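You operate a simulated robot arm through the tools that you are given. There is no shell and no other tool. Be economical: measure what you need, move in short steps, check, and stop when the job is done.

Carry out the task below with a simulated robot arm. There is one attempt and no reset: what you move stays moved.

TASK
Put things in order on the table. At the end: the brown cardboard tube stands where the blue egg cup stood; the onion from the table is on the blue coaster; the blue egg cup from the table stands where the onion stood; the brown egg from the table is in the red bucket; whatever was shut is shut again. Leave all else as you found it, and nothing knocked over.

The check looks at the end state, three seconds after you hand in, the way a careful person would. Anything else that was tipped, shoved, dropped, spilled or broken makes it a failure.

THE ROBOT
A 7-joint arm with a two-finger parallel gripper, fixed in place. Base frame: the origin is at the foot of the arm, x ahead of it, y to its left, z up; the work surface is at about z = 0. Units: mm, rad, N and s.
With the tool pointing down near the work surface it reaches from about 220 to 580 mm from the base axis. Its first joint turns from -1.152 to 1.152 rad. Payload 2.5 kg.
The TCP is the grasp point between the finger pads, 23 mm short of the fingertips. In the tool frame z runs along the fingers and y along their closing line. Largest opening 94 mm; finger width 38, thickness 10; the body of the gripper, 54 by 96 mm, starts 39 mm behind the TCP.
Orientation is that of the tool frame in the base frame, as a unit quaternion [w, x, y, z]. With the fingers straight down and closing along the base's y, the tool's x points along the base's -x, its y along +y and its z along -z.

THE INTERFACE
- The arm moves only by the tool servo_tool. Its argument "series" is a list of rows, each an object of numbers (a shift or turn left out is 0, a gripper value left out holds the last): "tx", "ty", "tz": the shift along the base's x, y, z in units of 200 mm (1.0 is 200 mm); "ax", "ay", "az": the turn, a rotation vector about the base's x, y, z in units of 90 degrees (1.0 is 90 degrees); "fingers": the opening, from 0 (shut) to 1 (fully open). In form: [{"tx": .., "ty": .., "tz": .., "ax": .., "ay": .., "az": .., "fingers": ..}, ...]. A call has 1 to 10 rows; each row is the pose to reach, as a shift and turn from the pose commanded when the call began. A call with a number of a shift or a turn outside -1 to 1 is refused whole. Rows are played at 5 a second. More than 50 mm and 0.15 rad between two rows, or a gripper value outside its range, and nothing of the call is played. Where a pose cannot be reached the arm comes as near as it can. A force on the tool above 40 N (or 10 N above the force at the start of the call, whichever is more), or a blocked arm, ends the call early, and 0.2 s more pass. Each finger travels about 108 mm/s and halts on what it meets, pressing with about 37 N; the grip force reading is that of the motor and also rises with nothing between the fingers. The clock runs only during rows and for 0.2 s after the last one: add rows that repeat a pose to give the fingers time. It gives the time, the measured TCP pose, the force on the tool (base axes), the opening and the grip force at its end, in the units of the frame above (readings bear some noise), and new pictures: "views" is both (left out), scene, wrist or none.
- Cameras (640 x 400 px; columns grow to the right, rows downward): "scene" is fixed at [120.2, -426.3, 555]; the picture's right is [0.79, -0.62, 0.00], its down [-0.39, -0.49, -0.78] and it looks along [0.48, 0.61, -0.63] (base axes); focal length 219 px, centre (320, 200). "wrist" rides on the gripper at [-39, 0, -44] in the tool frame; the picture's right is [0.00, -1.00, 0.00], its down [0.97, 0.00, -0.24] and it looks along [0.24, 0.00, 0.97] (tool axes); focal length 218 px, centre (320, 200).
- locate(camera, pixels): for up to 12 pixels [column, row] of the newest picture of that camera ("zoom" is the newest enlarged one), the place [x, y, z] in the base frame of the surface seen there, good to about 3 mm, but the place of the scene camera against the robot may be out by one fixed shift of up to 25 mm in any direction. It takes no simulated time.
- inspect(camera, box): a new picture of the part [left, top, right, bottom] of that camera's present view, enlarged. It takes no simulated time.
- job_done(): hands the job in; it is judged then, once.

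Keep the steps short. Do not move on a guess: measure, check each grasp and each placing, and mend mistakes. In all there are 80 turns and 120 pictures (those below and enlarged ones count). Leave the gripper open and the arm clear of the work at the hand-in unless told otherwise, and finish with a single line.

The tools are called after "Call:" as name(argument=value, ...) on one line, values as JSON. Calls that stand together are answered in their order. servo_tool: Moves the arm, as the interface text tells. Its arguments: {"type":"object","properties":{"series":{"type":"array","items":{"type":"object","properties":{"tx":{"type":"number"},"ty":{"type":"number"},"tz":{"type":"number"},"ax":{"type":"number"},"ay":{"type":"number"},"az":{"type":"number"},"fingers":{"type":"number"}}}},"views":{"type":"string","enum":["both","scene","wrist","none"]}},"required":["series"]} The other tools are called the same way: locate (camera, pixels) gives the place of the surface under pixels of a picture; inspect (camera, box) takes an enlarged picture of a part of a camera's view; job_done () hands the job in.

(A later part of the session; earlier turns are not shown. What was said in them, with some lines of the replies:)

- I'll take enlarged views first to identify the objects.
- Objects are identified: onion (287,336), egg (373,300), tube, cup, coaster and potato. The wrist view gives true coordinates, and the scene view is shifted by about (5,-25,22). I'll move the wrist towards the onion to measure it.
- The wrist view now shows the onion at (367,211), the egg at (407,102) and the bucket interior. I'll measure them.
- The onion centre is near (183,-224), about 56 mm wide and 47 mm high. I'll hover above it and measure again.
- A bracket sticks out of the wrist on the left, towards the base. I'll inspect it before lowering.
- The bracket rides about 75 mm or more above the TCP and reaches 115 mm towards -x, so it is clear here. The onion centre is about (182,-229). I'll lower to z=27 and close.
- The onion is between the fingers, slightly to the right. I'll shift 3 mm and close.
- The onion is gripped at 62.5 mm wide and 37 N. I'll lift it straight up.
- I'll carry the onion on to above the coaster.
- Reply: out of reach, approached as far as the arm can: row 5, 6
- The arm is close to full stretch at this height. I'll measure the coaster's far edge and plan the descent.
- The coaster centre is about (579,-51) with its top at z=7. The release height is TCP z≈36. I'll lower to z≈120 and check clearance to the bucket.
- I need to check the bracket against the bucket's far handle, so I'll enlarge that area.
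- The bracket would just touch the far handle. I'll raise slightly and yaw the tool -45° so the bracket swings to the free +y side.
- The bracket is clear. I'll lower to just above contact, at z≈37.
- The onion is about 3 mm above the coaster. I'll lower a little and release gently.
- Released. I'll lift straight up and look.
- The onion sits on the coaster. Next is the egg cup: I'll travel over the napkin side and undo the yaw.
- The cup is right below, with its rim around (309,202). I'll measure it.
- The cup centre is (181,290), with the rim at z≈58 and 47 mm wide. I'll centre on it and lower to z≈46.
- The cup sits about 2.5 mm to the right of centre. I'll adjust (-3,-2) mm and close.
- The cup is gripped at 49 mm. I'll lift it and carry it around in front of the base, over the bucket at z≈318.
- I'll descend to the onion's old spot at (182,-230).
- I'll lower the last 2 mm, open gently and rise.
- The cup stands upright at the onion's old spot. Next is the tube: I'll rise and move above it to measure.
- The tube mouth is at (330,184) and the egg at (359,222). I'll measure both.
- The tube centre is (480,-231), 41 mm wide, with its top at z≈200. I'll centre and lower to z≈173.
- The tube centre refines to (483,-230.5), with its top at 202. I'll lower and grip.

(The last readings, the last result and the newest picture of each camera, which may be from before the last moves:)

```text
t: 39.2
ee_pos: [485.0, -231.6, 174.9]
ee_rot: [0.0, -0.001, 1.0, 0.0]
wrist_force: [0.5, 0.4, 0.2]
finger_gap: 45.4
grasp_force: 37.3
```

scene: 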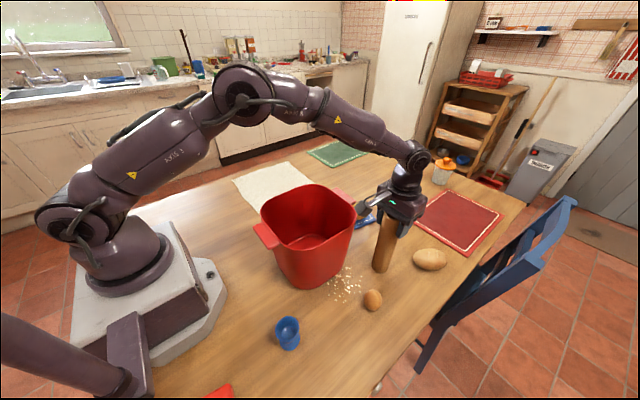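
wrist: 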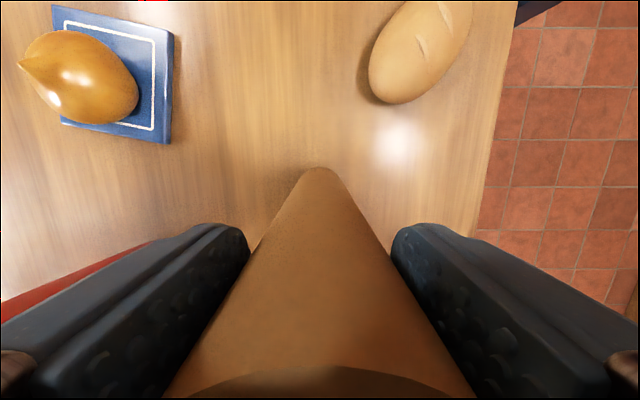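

The tube is gripped at 45.4 mm. I'll lift to z≈344, then rise and move inward to clear the bucket.

Call:
servo_tool(series=[{"tz": 0.06}, {"tz": 0.22}, {"tz": 0.44}, {"tz": 0.66}, {"tz": 0.85}, {"tx": -0.15, "tz": 0.95}, {"tx": -0.28, "tz": 1.0}, {"tx": -0.28, "tz": 1.0}])

```text
t: 41.0
ee_pos: [428.1, -230.8, 375.1]
ee_rot: [0.001, 0.0, 1.0, 0.0]
wrist_force: [-0.8, -0.3, -0.6]
finger_gap: 45.5
grasp_force: 36.8
```

scene: 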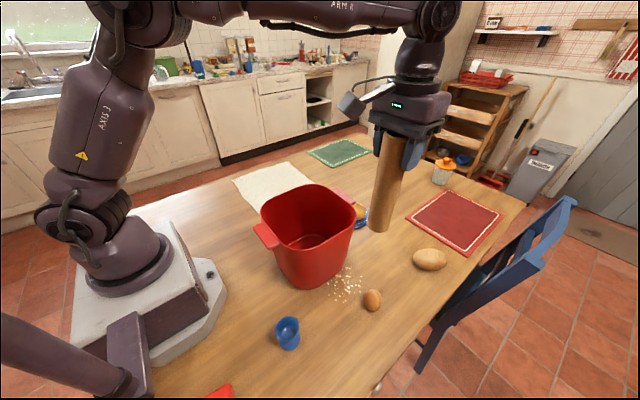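
wrist: 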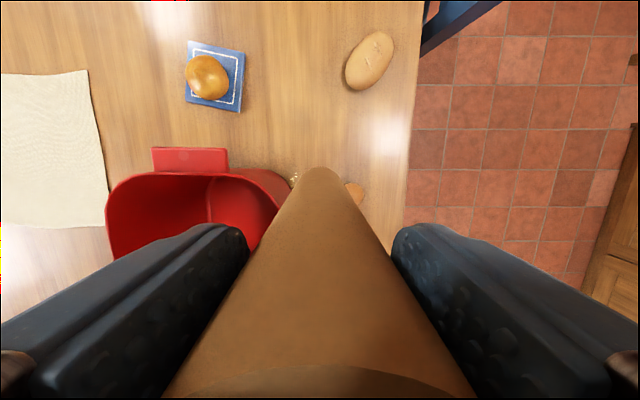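

The tube hangs straight. I'll carry it over the bucket with its bottom at z≈230, to the cup's old spot.

Call:
servo_tool(series=[{"tz": 0.15}, {"tx": -0.05, "ty": 0.2, "tz": 0.15}, {"tx": -0.1, "ty": 0.42, "tz": 0.15}, {"tx": -0.15, "ty": 0.64, "tz": 0.15}, {"tx": -0.25, "ty": 0.84, "tz": 0.15}, {"tx": -0.32, "ty": 1.0, "tz": 0.15}], views="none")

Call:
servo_tool(series=[{"tx": -0.1, "ty": 0.2}, {"tx": -0.2, "ty": 0.4}, {"tx": -0.32, "ty": 0.58}, {"tx": -0.46, "ty": 0.75}, {"tx": -0.6, "ty": 0.9}, {"tx": -0.7, "ty": 1.0}], views="none")

Call:
servo_tool(series=[{"tx": -0.1, "ty": 0.2}, {"tx": -0.2, "ty": 0.4}, {"tx": -0.21, "ty": 0.6}, {"tx": -0.21, "ty": 0.6}])

```text
t: 42.4
ee_pos: [362.5, -28.4, 403.7]
ee_rot: [0.0, 0.001, 1.0, 0.0]
wrist_force: [-0.9, 0.0, -0.3]
finger_gap: 45.4
grasp_force: 37.1
```

```text
t: 43.8
ee_pos: [225.1, 169.6, 406.2]
ee_rot: [0.0, 0.001, 1.0, 0.0]
wrist_force: [-0.4, 0.2, -0.1]
finger_gap: 45.3
grasp_force: 37.4
```

```text
t: 44.8
ee_pos: [182.2, 291.8, 407.1]
ee_rot: [0.0, 0.0, 1.0, 0.0]
wrist_force: [0.7, -0.5, -0.1]
finger_gap: 45.4
grasp_force: 37.5
```

scene: 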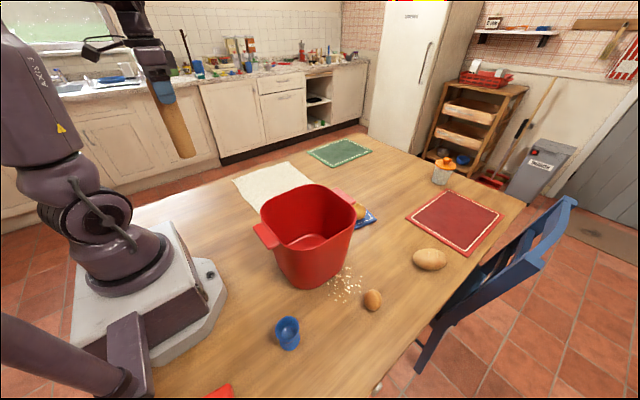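
wrist: 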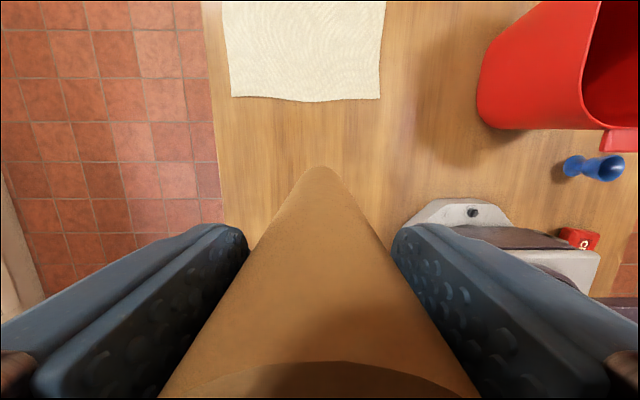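

I'll lower to z≈206, then slowly to contact at about 175.

Call:
servo_tool(series=[{"tx": 0.004, "ty": -0.004, "tz": -0.2}, {"tx": 0.004, "ty": -0.004, "tz": -0.43}, {"tx": 0.004, "ty": -0.004, "tz": -0.66}, {"tx": 0.004, "ty": -0.004, "tz": -0.85}, {"tx": 0.004, "ty": -0.004, "tz": -1.0}], views="none")

Call:
servo_tool(series=[{"tz": -0.08}, {"tz": -0.12}, {"tz": -0.14}, {"tz": -0.145}, {"tz": -0.145}])

```text
t: 46.0
ee_pos: [182.8, 290.6, 204.6]
ee_rot: [0.0, 0.0, 1.0, 0.0]
wrist_force: [-0.5, 0.2, 0.0]
finger_gap: 45.2
grasp_force: 36.7
```

```text
t: 47.2
ee_pos: [184.2, 290.7, 176.2]
ee_rot: [0.0, 0.001, 1.0, 0.0]
wrist_force: [-0.4, 0.0, -0.3]
finger_gap: 45.0
grasp_force: 36.9
```

scene: 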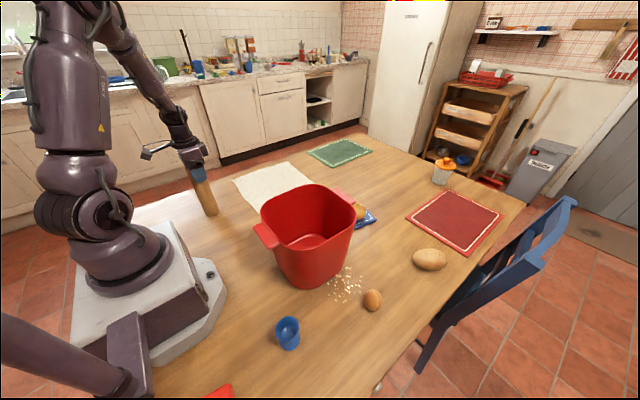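
wrist: 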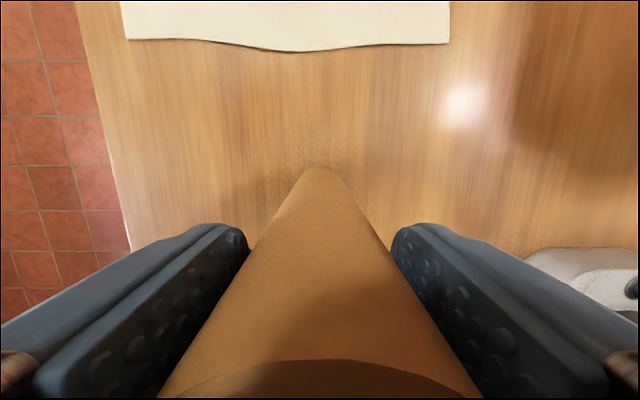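

I'll make fine steps down while watching the force.

Call:
servo_tool(series=[{"tz": -0.005}, {"tz": -0.01}, {"tz": -0.014}, {"tz": -0.014}], views="none")

```text
t: 48.2
ee_pos: [183.8, 288.8, 173.5]
ee_rot: [0.0, -0.001, 1.0, 0.0]
wrist_force: [-3.6, -5.4, 26.2]
finger_gap: 45.0
grasp_force: 36.7
```

Contact shows 26 N upward. I'll back off 1 mm and open gently.

Call:
servo_tool(series=[{"tz": 0.006}, {"tz": 0.006}, {"tz": 0.006, "fingers": 0.53}, {"tz": 0.006, "fingers": 0.65}, {"tz": 0.006, "fingers": 1}, {"tz": 0.006, "fingers": 1}])

```text
t: 49.6
ee_pos: [183.4, 288.4, 173.3]
ee_rot: [0.0, 0.0, 1.0, -0.001]
wrist_force: [-0.7, -0.5, 0.7]
finger_gap: 93.8
grasp_force: 0.1
```

scene: 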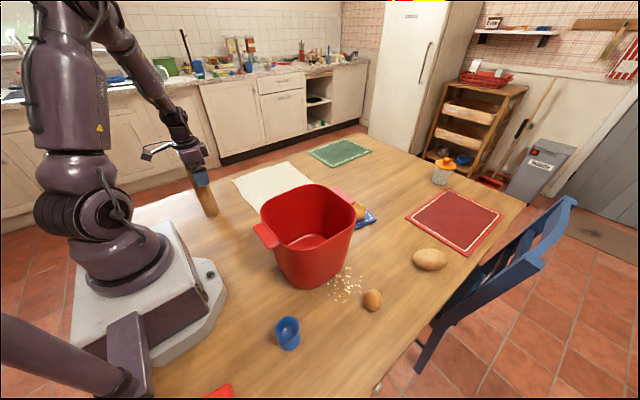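
wrist: 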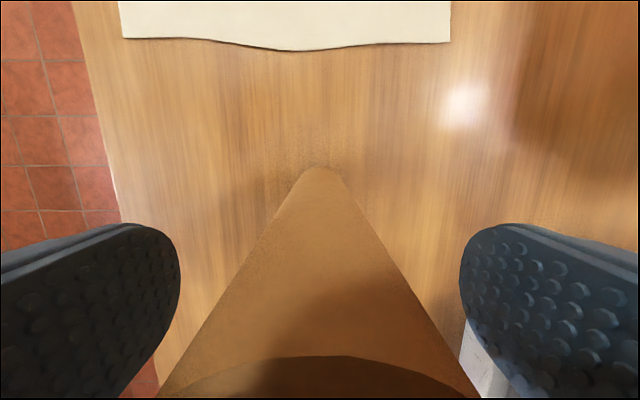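

The tube stands. I'll rise straight up and check.

Call:
servo_tool(series=[{"tz": 0.1}, {"tz": 0.3}, {"tz": 0.53}, {"tz": 0.76}, {"tz": 1.0}, {"tz": 1.0}])

```text
t: 51.0
ee_pos: [183.1, 287.4, 372.2]
ee_rot: [0.0, -0.001, 1.0, -0.001]
wrist_force: [-0.1, 1.0, -0.5]
finger_gap: 94.1
grasp_force: 0.2
```

scene: 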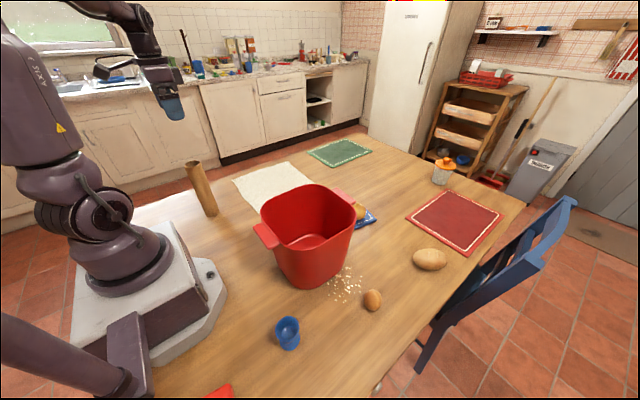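
wrist: 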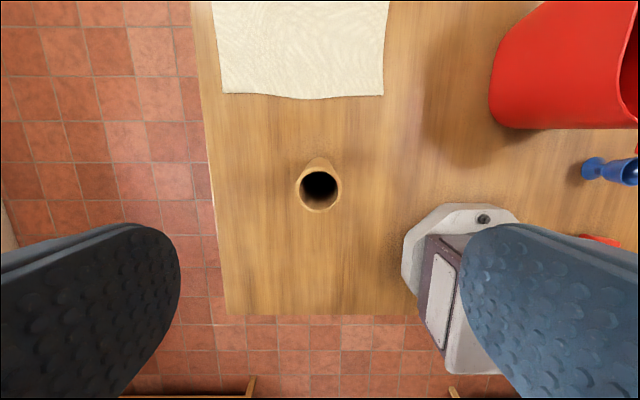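

The tube is fine. I'll go to the egg at (385,-287).

Call:
servo_tool(series=[{"tx": 0.12, "ty": -0.2}, {"tx": 0.27, "ty": -0.38}, {"tx": 0.42, "ty": -0.56}, {"tx": 0.57, "ty": -0.74}, {"tx": 0.7, "ty": -0.92}, {"tx": 0.83, "ty": -1.0}], views="none")

Call:
servo_tool(series=[{"tx": 0.03, "ty": -0.24}, {"tx": 0.06, "ty": -0.48}, {"tx": 0.08, "ty": -0.72}, {"tx": 0.1, "ty": -0.95}, {"tx": 0.1, "ty": -1.0}], views="none")

Call:
servo_tool(series=[{"tx": 0.03, "ty": -0.2}, {"tx": 0.06, "ty": -0.42}, {"tx": 0.08, "ty": -0.64}, {"tx": 0.08, "ty": -0.86}, {"tx": 0.08, "ty": -0.86, "tz": -0.2}, {"tx": 0.08, "ty": -0.86, "tz": -0.4}, {"tx": 0.08, "ty": -0.86, "tz": -0.6}, {"tx": 0.08, "ty": -0.86, "tz": -0.7}, {"tx": 0.08, "ty": -0.86, "tz": -0.7}])

```text
t: 52.4
ee_pos: [350.1, 89.3, 373.1]
ee_rot: [-0.001, 0.001, 1.0, 0.0]
wrist_force: [-0.3, -0.8, 1.0]
finger_gap: 94.1
grasp_force: 0.1
```

```text
t: 53.6
ee_pos: [368.6, -109.5, 376.4]
ee_rot: [0.0, -0.001, 1.0, -0.001]
wrist_force: [-0.2, 0.7, -0.3]
finger_gap: 94.0
grasp_force: 0.1
```

```text
t: 55.6
ee_pos: [385.1, -283.3, 233.1]
ee_rot: [0.001, 0.0, 1.0, 0.0]
wrist_force: [-0.4, 0.2, 0.3]
finger_gap: 94.0
grasp_force: 0.1
```

scene: 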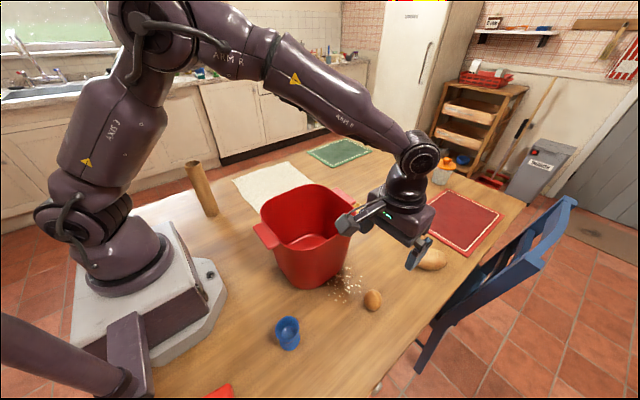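
wrist: 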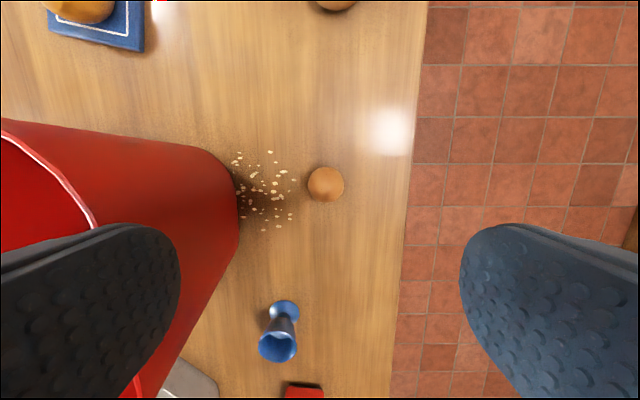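

The egg is at (325,184). I'll measure it.

Call:
locate(camera="wrist", pixels=[[325, 184], [309, 184], [342, 184], [325, 168], [325, 200], [238, 190], [100, 225]])

Call:
inspect(camera="wrist", box=[285, 150, 365, 220])

```text
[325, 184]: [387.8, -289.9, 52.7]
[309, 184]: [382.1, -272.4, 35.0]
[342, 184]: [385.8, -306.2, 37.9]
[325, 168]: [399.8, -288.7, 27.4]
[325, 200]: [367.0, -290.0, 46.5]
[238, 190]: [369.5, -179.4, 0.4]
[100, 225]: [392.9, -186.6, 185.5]
```

```text
5.71 times, centred on (325, 185) of wrist
```

zoom: 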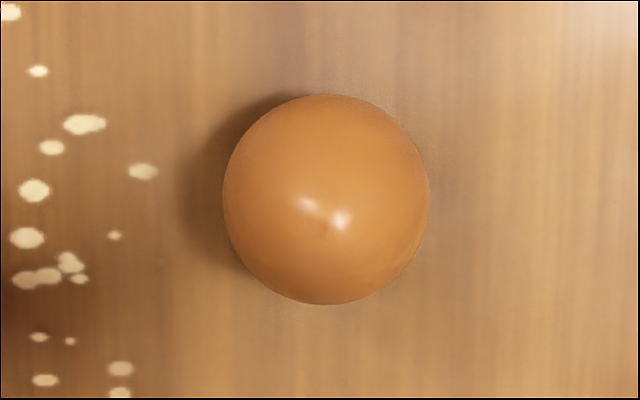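

The egg stands on end at (383.5,-289.5), about 36 mm wide and 52 mm high. I'll lower around it.

Call:
servo_tool(series=[{"tx": -0.008, "ty": -0.031}, {"tx": -0.008, "ty": -0.031, "tz": -0.22}, {"tx": -0.008, "ty": -0.031, "tz": -0.44}, {"tx": -0.008, "ty": -0.031, "tz": -0.66}, {"tx": -0.008, "ty": -0.031, "tz": -0.8}, {"tx": -0.008, "ty": -0.031, "tz": -0.8}])

```text
t: 57.0
ee_pos: [384.0, -289.7, 75.1]
ee_rot: [0.0, 0.001, 1.0, 0.0]
wrist_force: [1.2, 0.6, -0.2]
finger_gap: 94.1
grasp_force: 0.1
```

scene: 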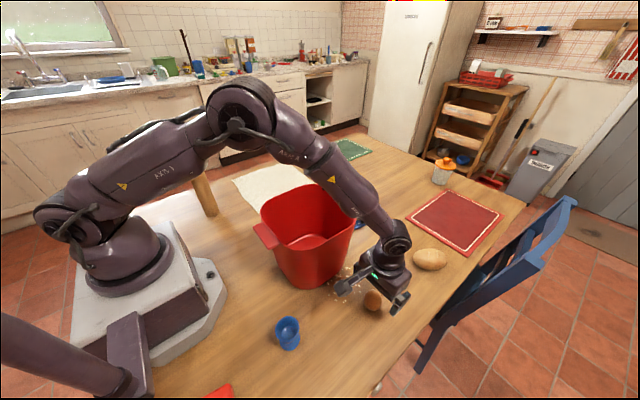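
wrist: 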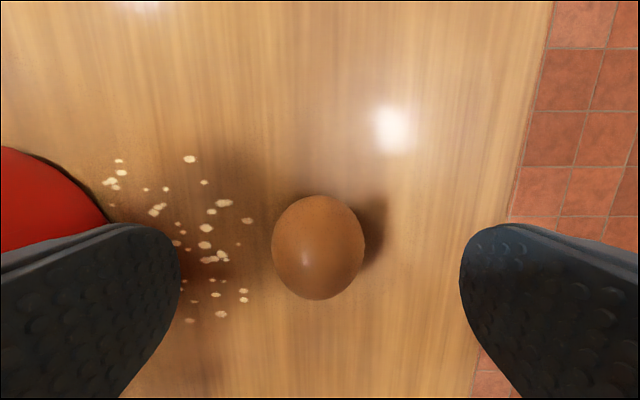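

The egg is centred between the fingers and the arm is clear of the bucket. I'll lower to z≈28 and close gently.

Call:
servo_tool(series=[{"tz": -0.12}, {"tz": -0.2}, {"tz": -0.235}, {"tz": -0.235}], views="wrist")

Call:
servo_tool(series=[{"fingers": 0.6}, {"fingers": 0.45}, {"fingers": 0.38}, {"fingers": 0.34}, {"fingers": 0.34}], views="wrist")

```text
t: 58.0
ee_pos: [385.8, -289.4, 27.6]
ee_rot: [0.0, 0.0, 1.0, 0.0]
wrist_force: [-0.8, 0.5, 0.1]
finger_gap: 94.0
grasp_force: 0.1
```

wrist: 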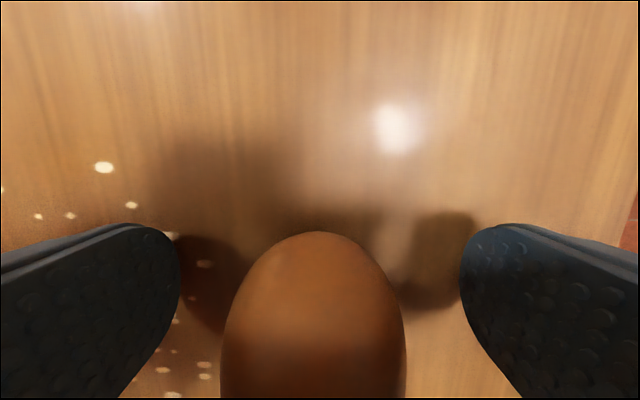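

```text
t: 59.2
ee_pos: [384.9, -290.3, 27.3]
ee_rot: [0.0, 0.0, 1.0, 0.0]
wrist_force: [0.3, -0.4, 1.2]
finger_gap: 41.5
grasp_force: 12.2
```

wrist: 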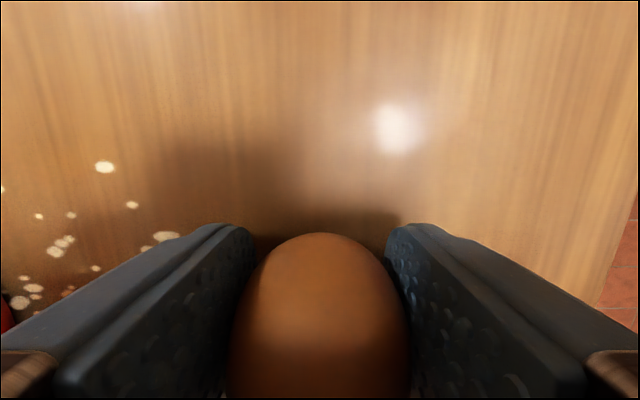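

The egg is held at 41.5 mm. I'll let the grip settle and lift straight up.

Call:
servo_tool(series=[{"fingers": 0.3}, {"tz": 0.05}, {"tz": 0.2}, {"tz": 0.43}, {"tz": 0.66}, {"tz": 0.89}, {"tz": 1.0}], views="none")

Call:
servo_tool(series=[{"tz": 0.2}, {"tz": 0.4, "az": -0.083}, {"tx": -0.03, "ty": 0.1, "tz": 0.5, "az": -0.166}, {"tx": -0.05, "ty": 0.3, "tz": 0.5, "az": -0.249}, {"tx": -0.08, "ty": 0.5, "tz": 0.5, "az": -0.332}, {"tx": -0.1, "ty": 0.7, "tz": 0.5, "az": -0.415}, {"tx": -0.1, "ty": 0.88, "tz": 0.5, "az": -0.5}, {"tx": -0.1, "ty": 0.88, "tz": 0.5, "az": -0.5}])

```text
t: 60.8
ee_pos: [384.0, -291.7, 227.6]
ee_rot: [0.0, 0.001, 1.0, 0.0]
wrist_force: [-0.1, 0.3, -0.3]
finger_gap: 41.3
grasp_force: 11.8
```

```text
t: 62.6
ee_pos: [361.5, -112.7, 326.8]
ee_rot: [0.0, 0.382, 0.924, 0.0]
wrist_force: [-0.3, -0.2, -0.8]
finger_gap: 41.1
grasp_force: 12.3
```

scene: 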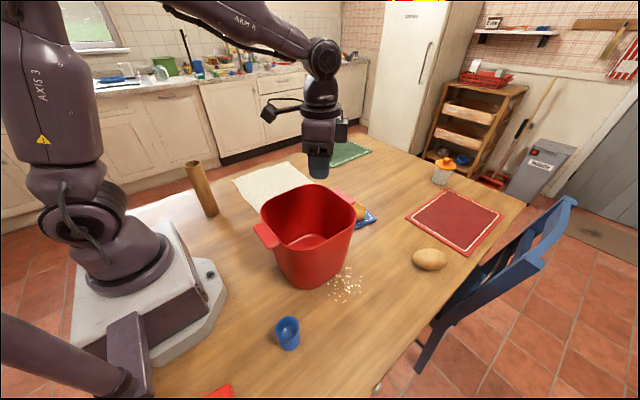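
wrist: 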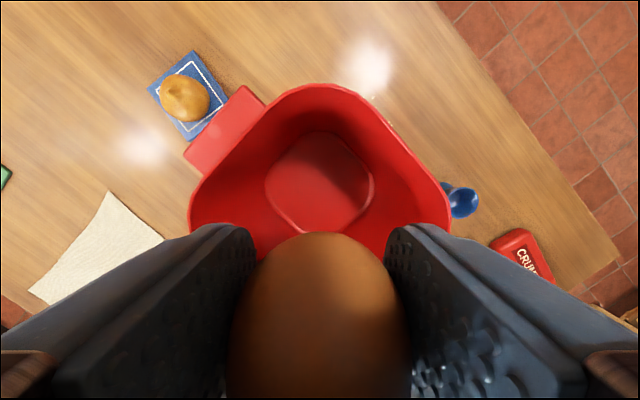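

The egg is held over the bucket with the tool on the diagonal. I'll measure the rim, floor and bracket.

Call:
locate(camera="wrist", pixels=[[322, 90], [195, 215], [446, 215], [255, 120], [392, 122], [320, 133], [267, 185], [372, 182], [320, 185], [320, 115], [245, 175], [400, 175]])

Call:
inspect(camera="scene", box=[240, 40, 380, 200])

Call:
locate(camera="scene", pixels=[[264, 113], [268, 121], [273, 115], [276, 103], [301, 150], [340, 128], [341, 142], [319, 165], [320, 72], [303, 245], [327, 262], [290, 195]])

```text
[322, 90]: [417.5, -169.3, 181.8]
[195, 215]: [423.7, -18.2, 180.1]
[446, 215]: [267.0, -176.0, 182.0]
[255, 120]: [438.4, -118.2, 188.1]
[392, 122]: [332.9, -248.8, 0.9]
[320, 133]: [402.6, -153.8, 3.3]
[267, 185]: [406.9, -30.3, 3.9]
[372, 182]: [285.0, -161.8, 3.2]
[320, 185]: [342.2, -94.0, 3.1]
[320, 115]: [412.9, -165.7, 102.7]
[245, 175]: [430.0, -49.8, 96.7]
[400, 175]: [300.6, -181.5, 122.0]
```

```text
2.50 times, centred on (310, 120) of scene
```

zoom: 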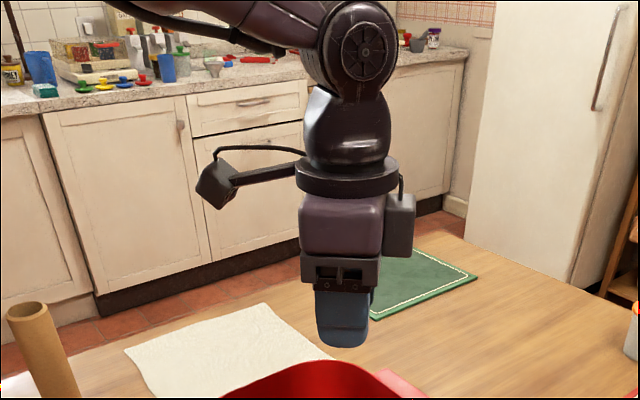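

```text
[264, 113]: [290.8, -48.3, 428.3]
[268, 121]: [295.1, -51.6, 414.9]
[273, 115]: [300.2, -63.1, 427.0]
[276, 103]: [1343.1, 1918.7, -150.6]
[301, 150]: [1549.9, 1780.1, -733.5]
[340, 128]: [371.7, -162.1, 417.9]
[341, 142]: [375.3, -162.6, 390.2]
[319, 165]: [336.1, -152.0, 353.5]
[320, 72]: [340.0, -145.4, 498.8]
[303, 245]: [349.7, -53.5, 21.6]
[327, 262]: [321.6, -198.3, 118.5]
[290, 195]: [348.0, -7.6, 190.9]
```

The floor centre is about (345,-92) and the interior is about 170 mm wide at mid-height. TCP (362,-108) keeps the bracket and camera clear on the diagonal. I'll lower to z≈135 and look.

Call:
servo_tool(series=[{"ty": 0.022}, {"ty": 0.022, "tz": -0.2}, {"ty": 0.022, "tz": -0.4}, {"ty": 0.022, "tz": -0.6}, {"ty": 0.022, "tz": -0.8}, {"ty": 0.022, "tz": -0.95}, {"ty": 0.022, "tz": -0.95}])

Call:
inspect(camera="scene", box=[240, 110, 380, 250])

```text
t: 64.2
ee_pos: [362.4, -110.3, 136.7]
ee_rot: [-0.001, 0.382, 0.924, 0.0]
wrist_force: [-0.5, -0.4, -0.5]
finger_gap: 41.5
grasp_force: 11.6
```

scene: 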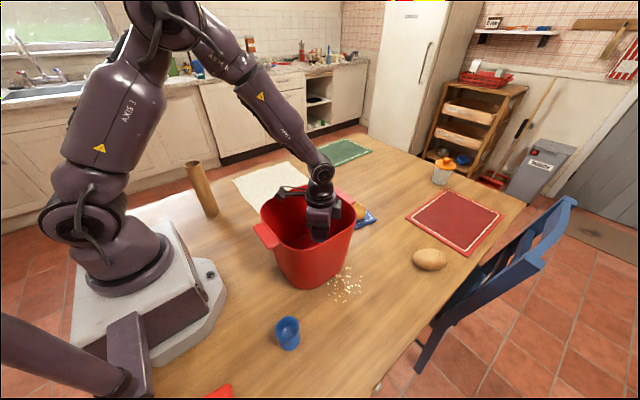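
wrist: 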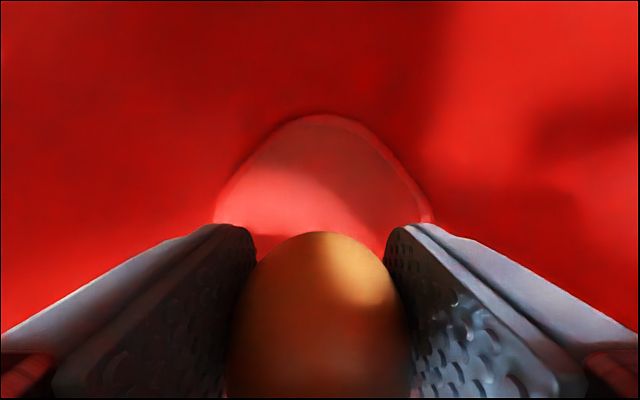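

```text
2.86 times, centred on (310, 180) of scene
```

zoom: 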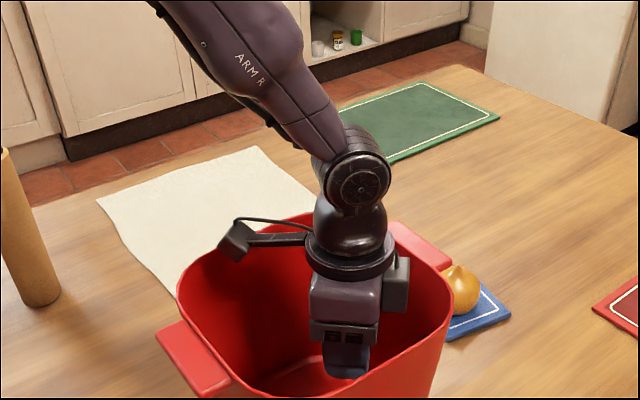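

Call:
locate(camera="zoom", pixels=[[224, 243], [234, 258], [245, 245], [238, 228], [205, 252], [190, 275], [255, 228], [285, 220], [405, 300], [447, 300]])

```text
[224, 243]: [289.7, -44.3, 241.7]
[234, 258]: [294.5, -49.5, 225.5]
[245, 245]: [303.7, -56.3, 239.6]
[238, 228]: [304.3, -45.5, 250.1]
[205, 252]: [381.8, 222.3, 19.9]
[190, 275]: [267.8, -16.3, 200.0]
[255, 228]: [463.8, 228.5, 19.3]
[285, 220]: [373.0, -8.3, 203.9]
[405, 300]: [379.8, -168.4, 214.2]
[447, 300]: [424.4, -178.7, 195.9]
```

The bracket tip has about 25 mm of clearance to the corner at the rim and about 13 mm lower down. I'll lower to z≈40, then fine.

Call:
servo_tool(series=[{"tz": -0.12}, {"tz": -0.24}, {"tz": -0.36}, {"tz": -0.44}, {"tz": -0.48}, {"tz": -0.48}])

```text
t: 65.6
ee_pos: [363.1, -109.7, 40.0]
ee_rot: [0.0, 0.383, 0.924, 0.0]
wrist_force: [-0.4, -0.2, -1.0]
finger_gap: 41.8
grasp_force: 12.0
```

scene: 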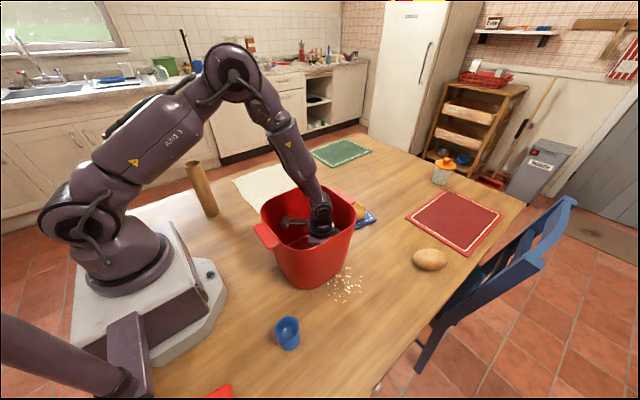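
wrist: 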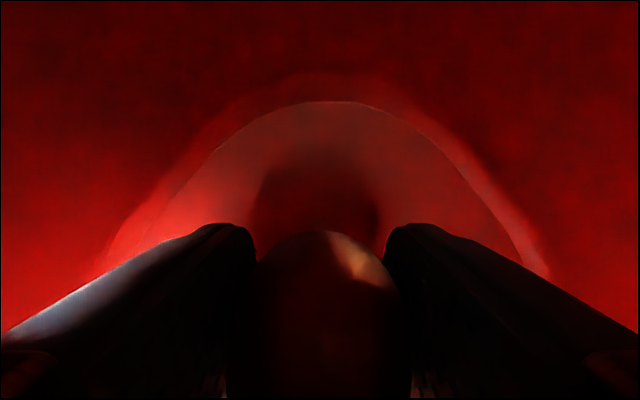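

No contact so far. I'll go down the last 8 mm.

Call:
servo_tool(series=[{"tz": -0.02}, {"tz": -0.035}, {"tz": -0.042}, {"tz": -0.042}], views="none")

```text
t: 66.6
ee_pos: [364.2, -109.8, 33.0]
ee_rot: [0.0, 0.381, 0.924, 0.0]
wrist_force: [1.0, 0.1, -0.1]
finger_gap: 41.3
grasp_force: 11.8
```

Call:
servo_tool(series=[{"tz": -0.005}, {"tz": -0.01}, {"tz": -0.014}, {"tz": -0.014}], views="none")

```text
t: 67.6
ee_pos: [365.6, -108.9, 29.9]
ee_rot: [0.001, 0.382, 0.924, 0.0]
wrist_force: [2.6, 0.1, 5.8]
finger_gap: 41.1
grasp_force: 12.3
```

The force has risen to 5.8 N, so the egg is touching the floor. I'll open gently.

Call:
servo_tool(series=[{"fingers": 0.47}, {"fingers": 0.52}, {"fingers": 0.6}, {"fingers": 0.68}, {"fingers": 0.68}], views="wrist")

```text
t: 68.8
ee_pos: [364.3, -108.7, 29.5]
ee_rot: [0.0, 0.382, 0.924, 0.0]
wrist_force: [-1.0, 0.1, -0.1]
finger_gap: 63.9
grasp_force: 0.1
```

wrist: 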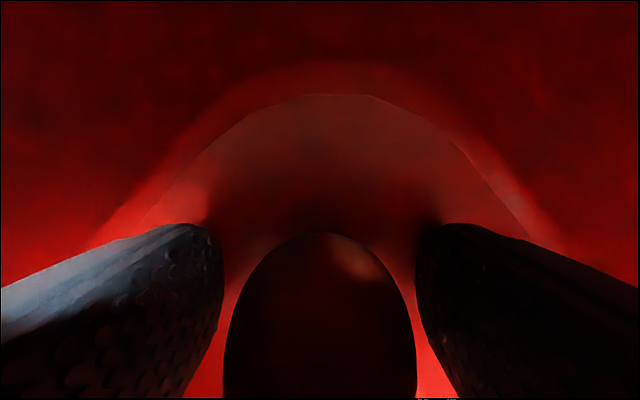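

Released, and the egg stays put. I'll rise straight out.

Call:
servo_tool(series=[{"tz": 0.08}, {"tz": 0.25}, {"tz": 0.45}, {"tz": 0.65}, {"tz": 0.85}, {"tz": 1.0}], views="none")

Call:
servo_tool(series=[{"tz": 0.2, "fingers": 1}, {"tz": 0.4}, {"tz": 0.6}, {"tz": 0.75}, {"tz": 0.75}])

```text
t: 70.2
ee_pos: [364.8, -110.1, 230.5]
ee_rot: [0.0, 0.383, 0.924, -0.001]
wrist_force: [-0.4, 0.3, -0.9]
finger_gap: 63.5
grasp_force: 0.1
```

```text
t: 71.4
ee_pos: [363.7, -110.1, 379.2]
ee_rot: [0.0, 0.383, 0.924, 0.0]
wrist_force: [0.5, 0.5, 0.7]
finger_gap: 93.7
grasp_force: 0.1
```

scene: 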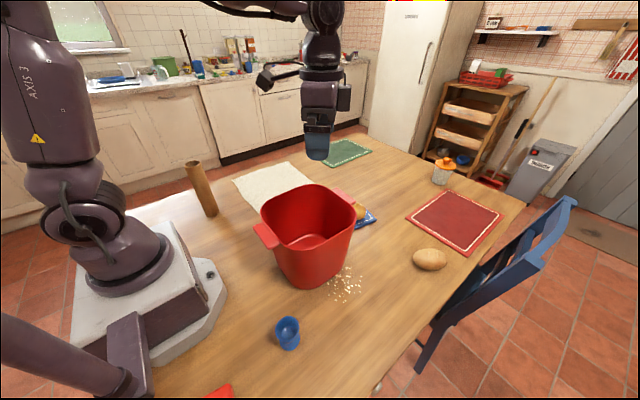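
wrist: 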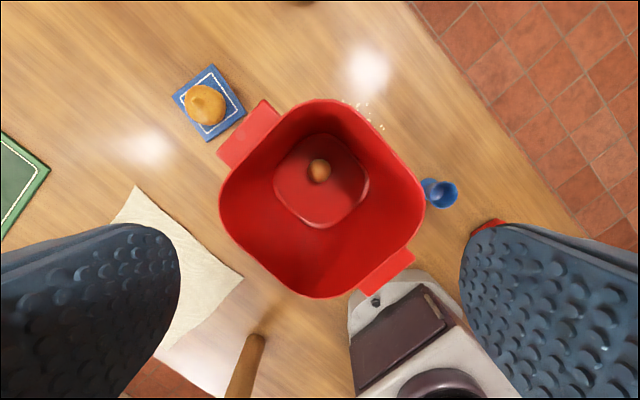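

The egg is in the bucket. I'll do a final zoom to check the egg, onion, cup and tube.

Call:
inspect(camera="wrist", box=[160, 50, 480, 250])

Call:
inspect(camera="scene", box=[160, 150, 480, 370])

Call:
locate(camera="scene", pixels=[[194, 165], [211, 212], [288, 322], [288, 345], [430, 252]])

```text
2.00 times, centred on (320, 150) of wrist
```

zoom: 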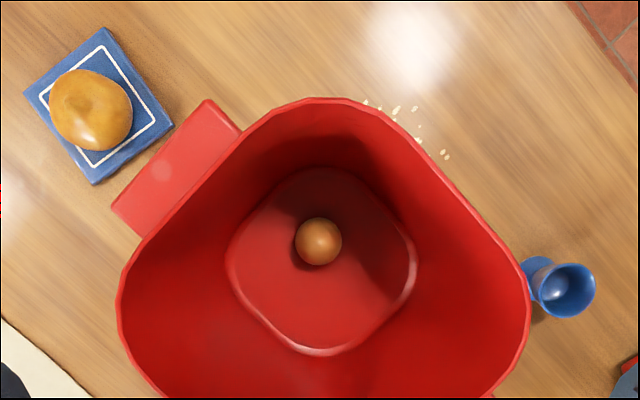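

```text
1.82 times, centred on (320, 260) of scene
```

zoom: 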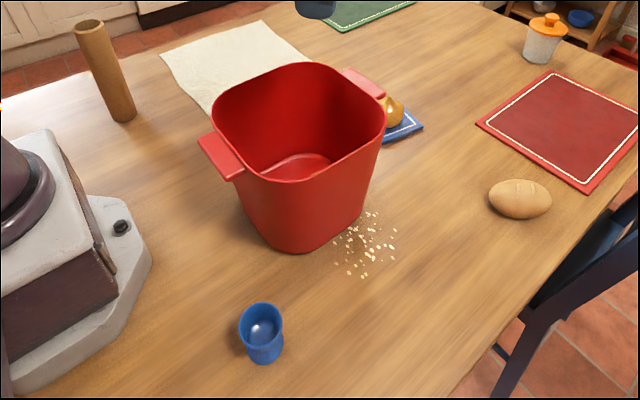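

```text
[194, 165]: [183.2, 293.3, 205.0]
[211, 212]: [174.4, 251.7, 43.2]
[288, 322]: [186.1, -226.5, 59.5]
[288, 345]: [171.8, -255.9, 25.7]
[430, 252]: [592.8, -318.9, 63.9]
```

Everything is in place, the roll has not moved, and the arm is clear with the gripper open. I'll hand in.

Call:
job_done()

```text
The job is handed in.
```

The job is handed in: the tube, onion, egg cup and egg are all where the task asked, nothing I saw was knocked over, nothing had to be opened, and the arm is clear with the gripper open.
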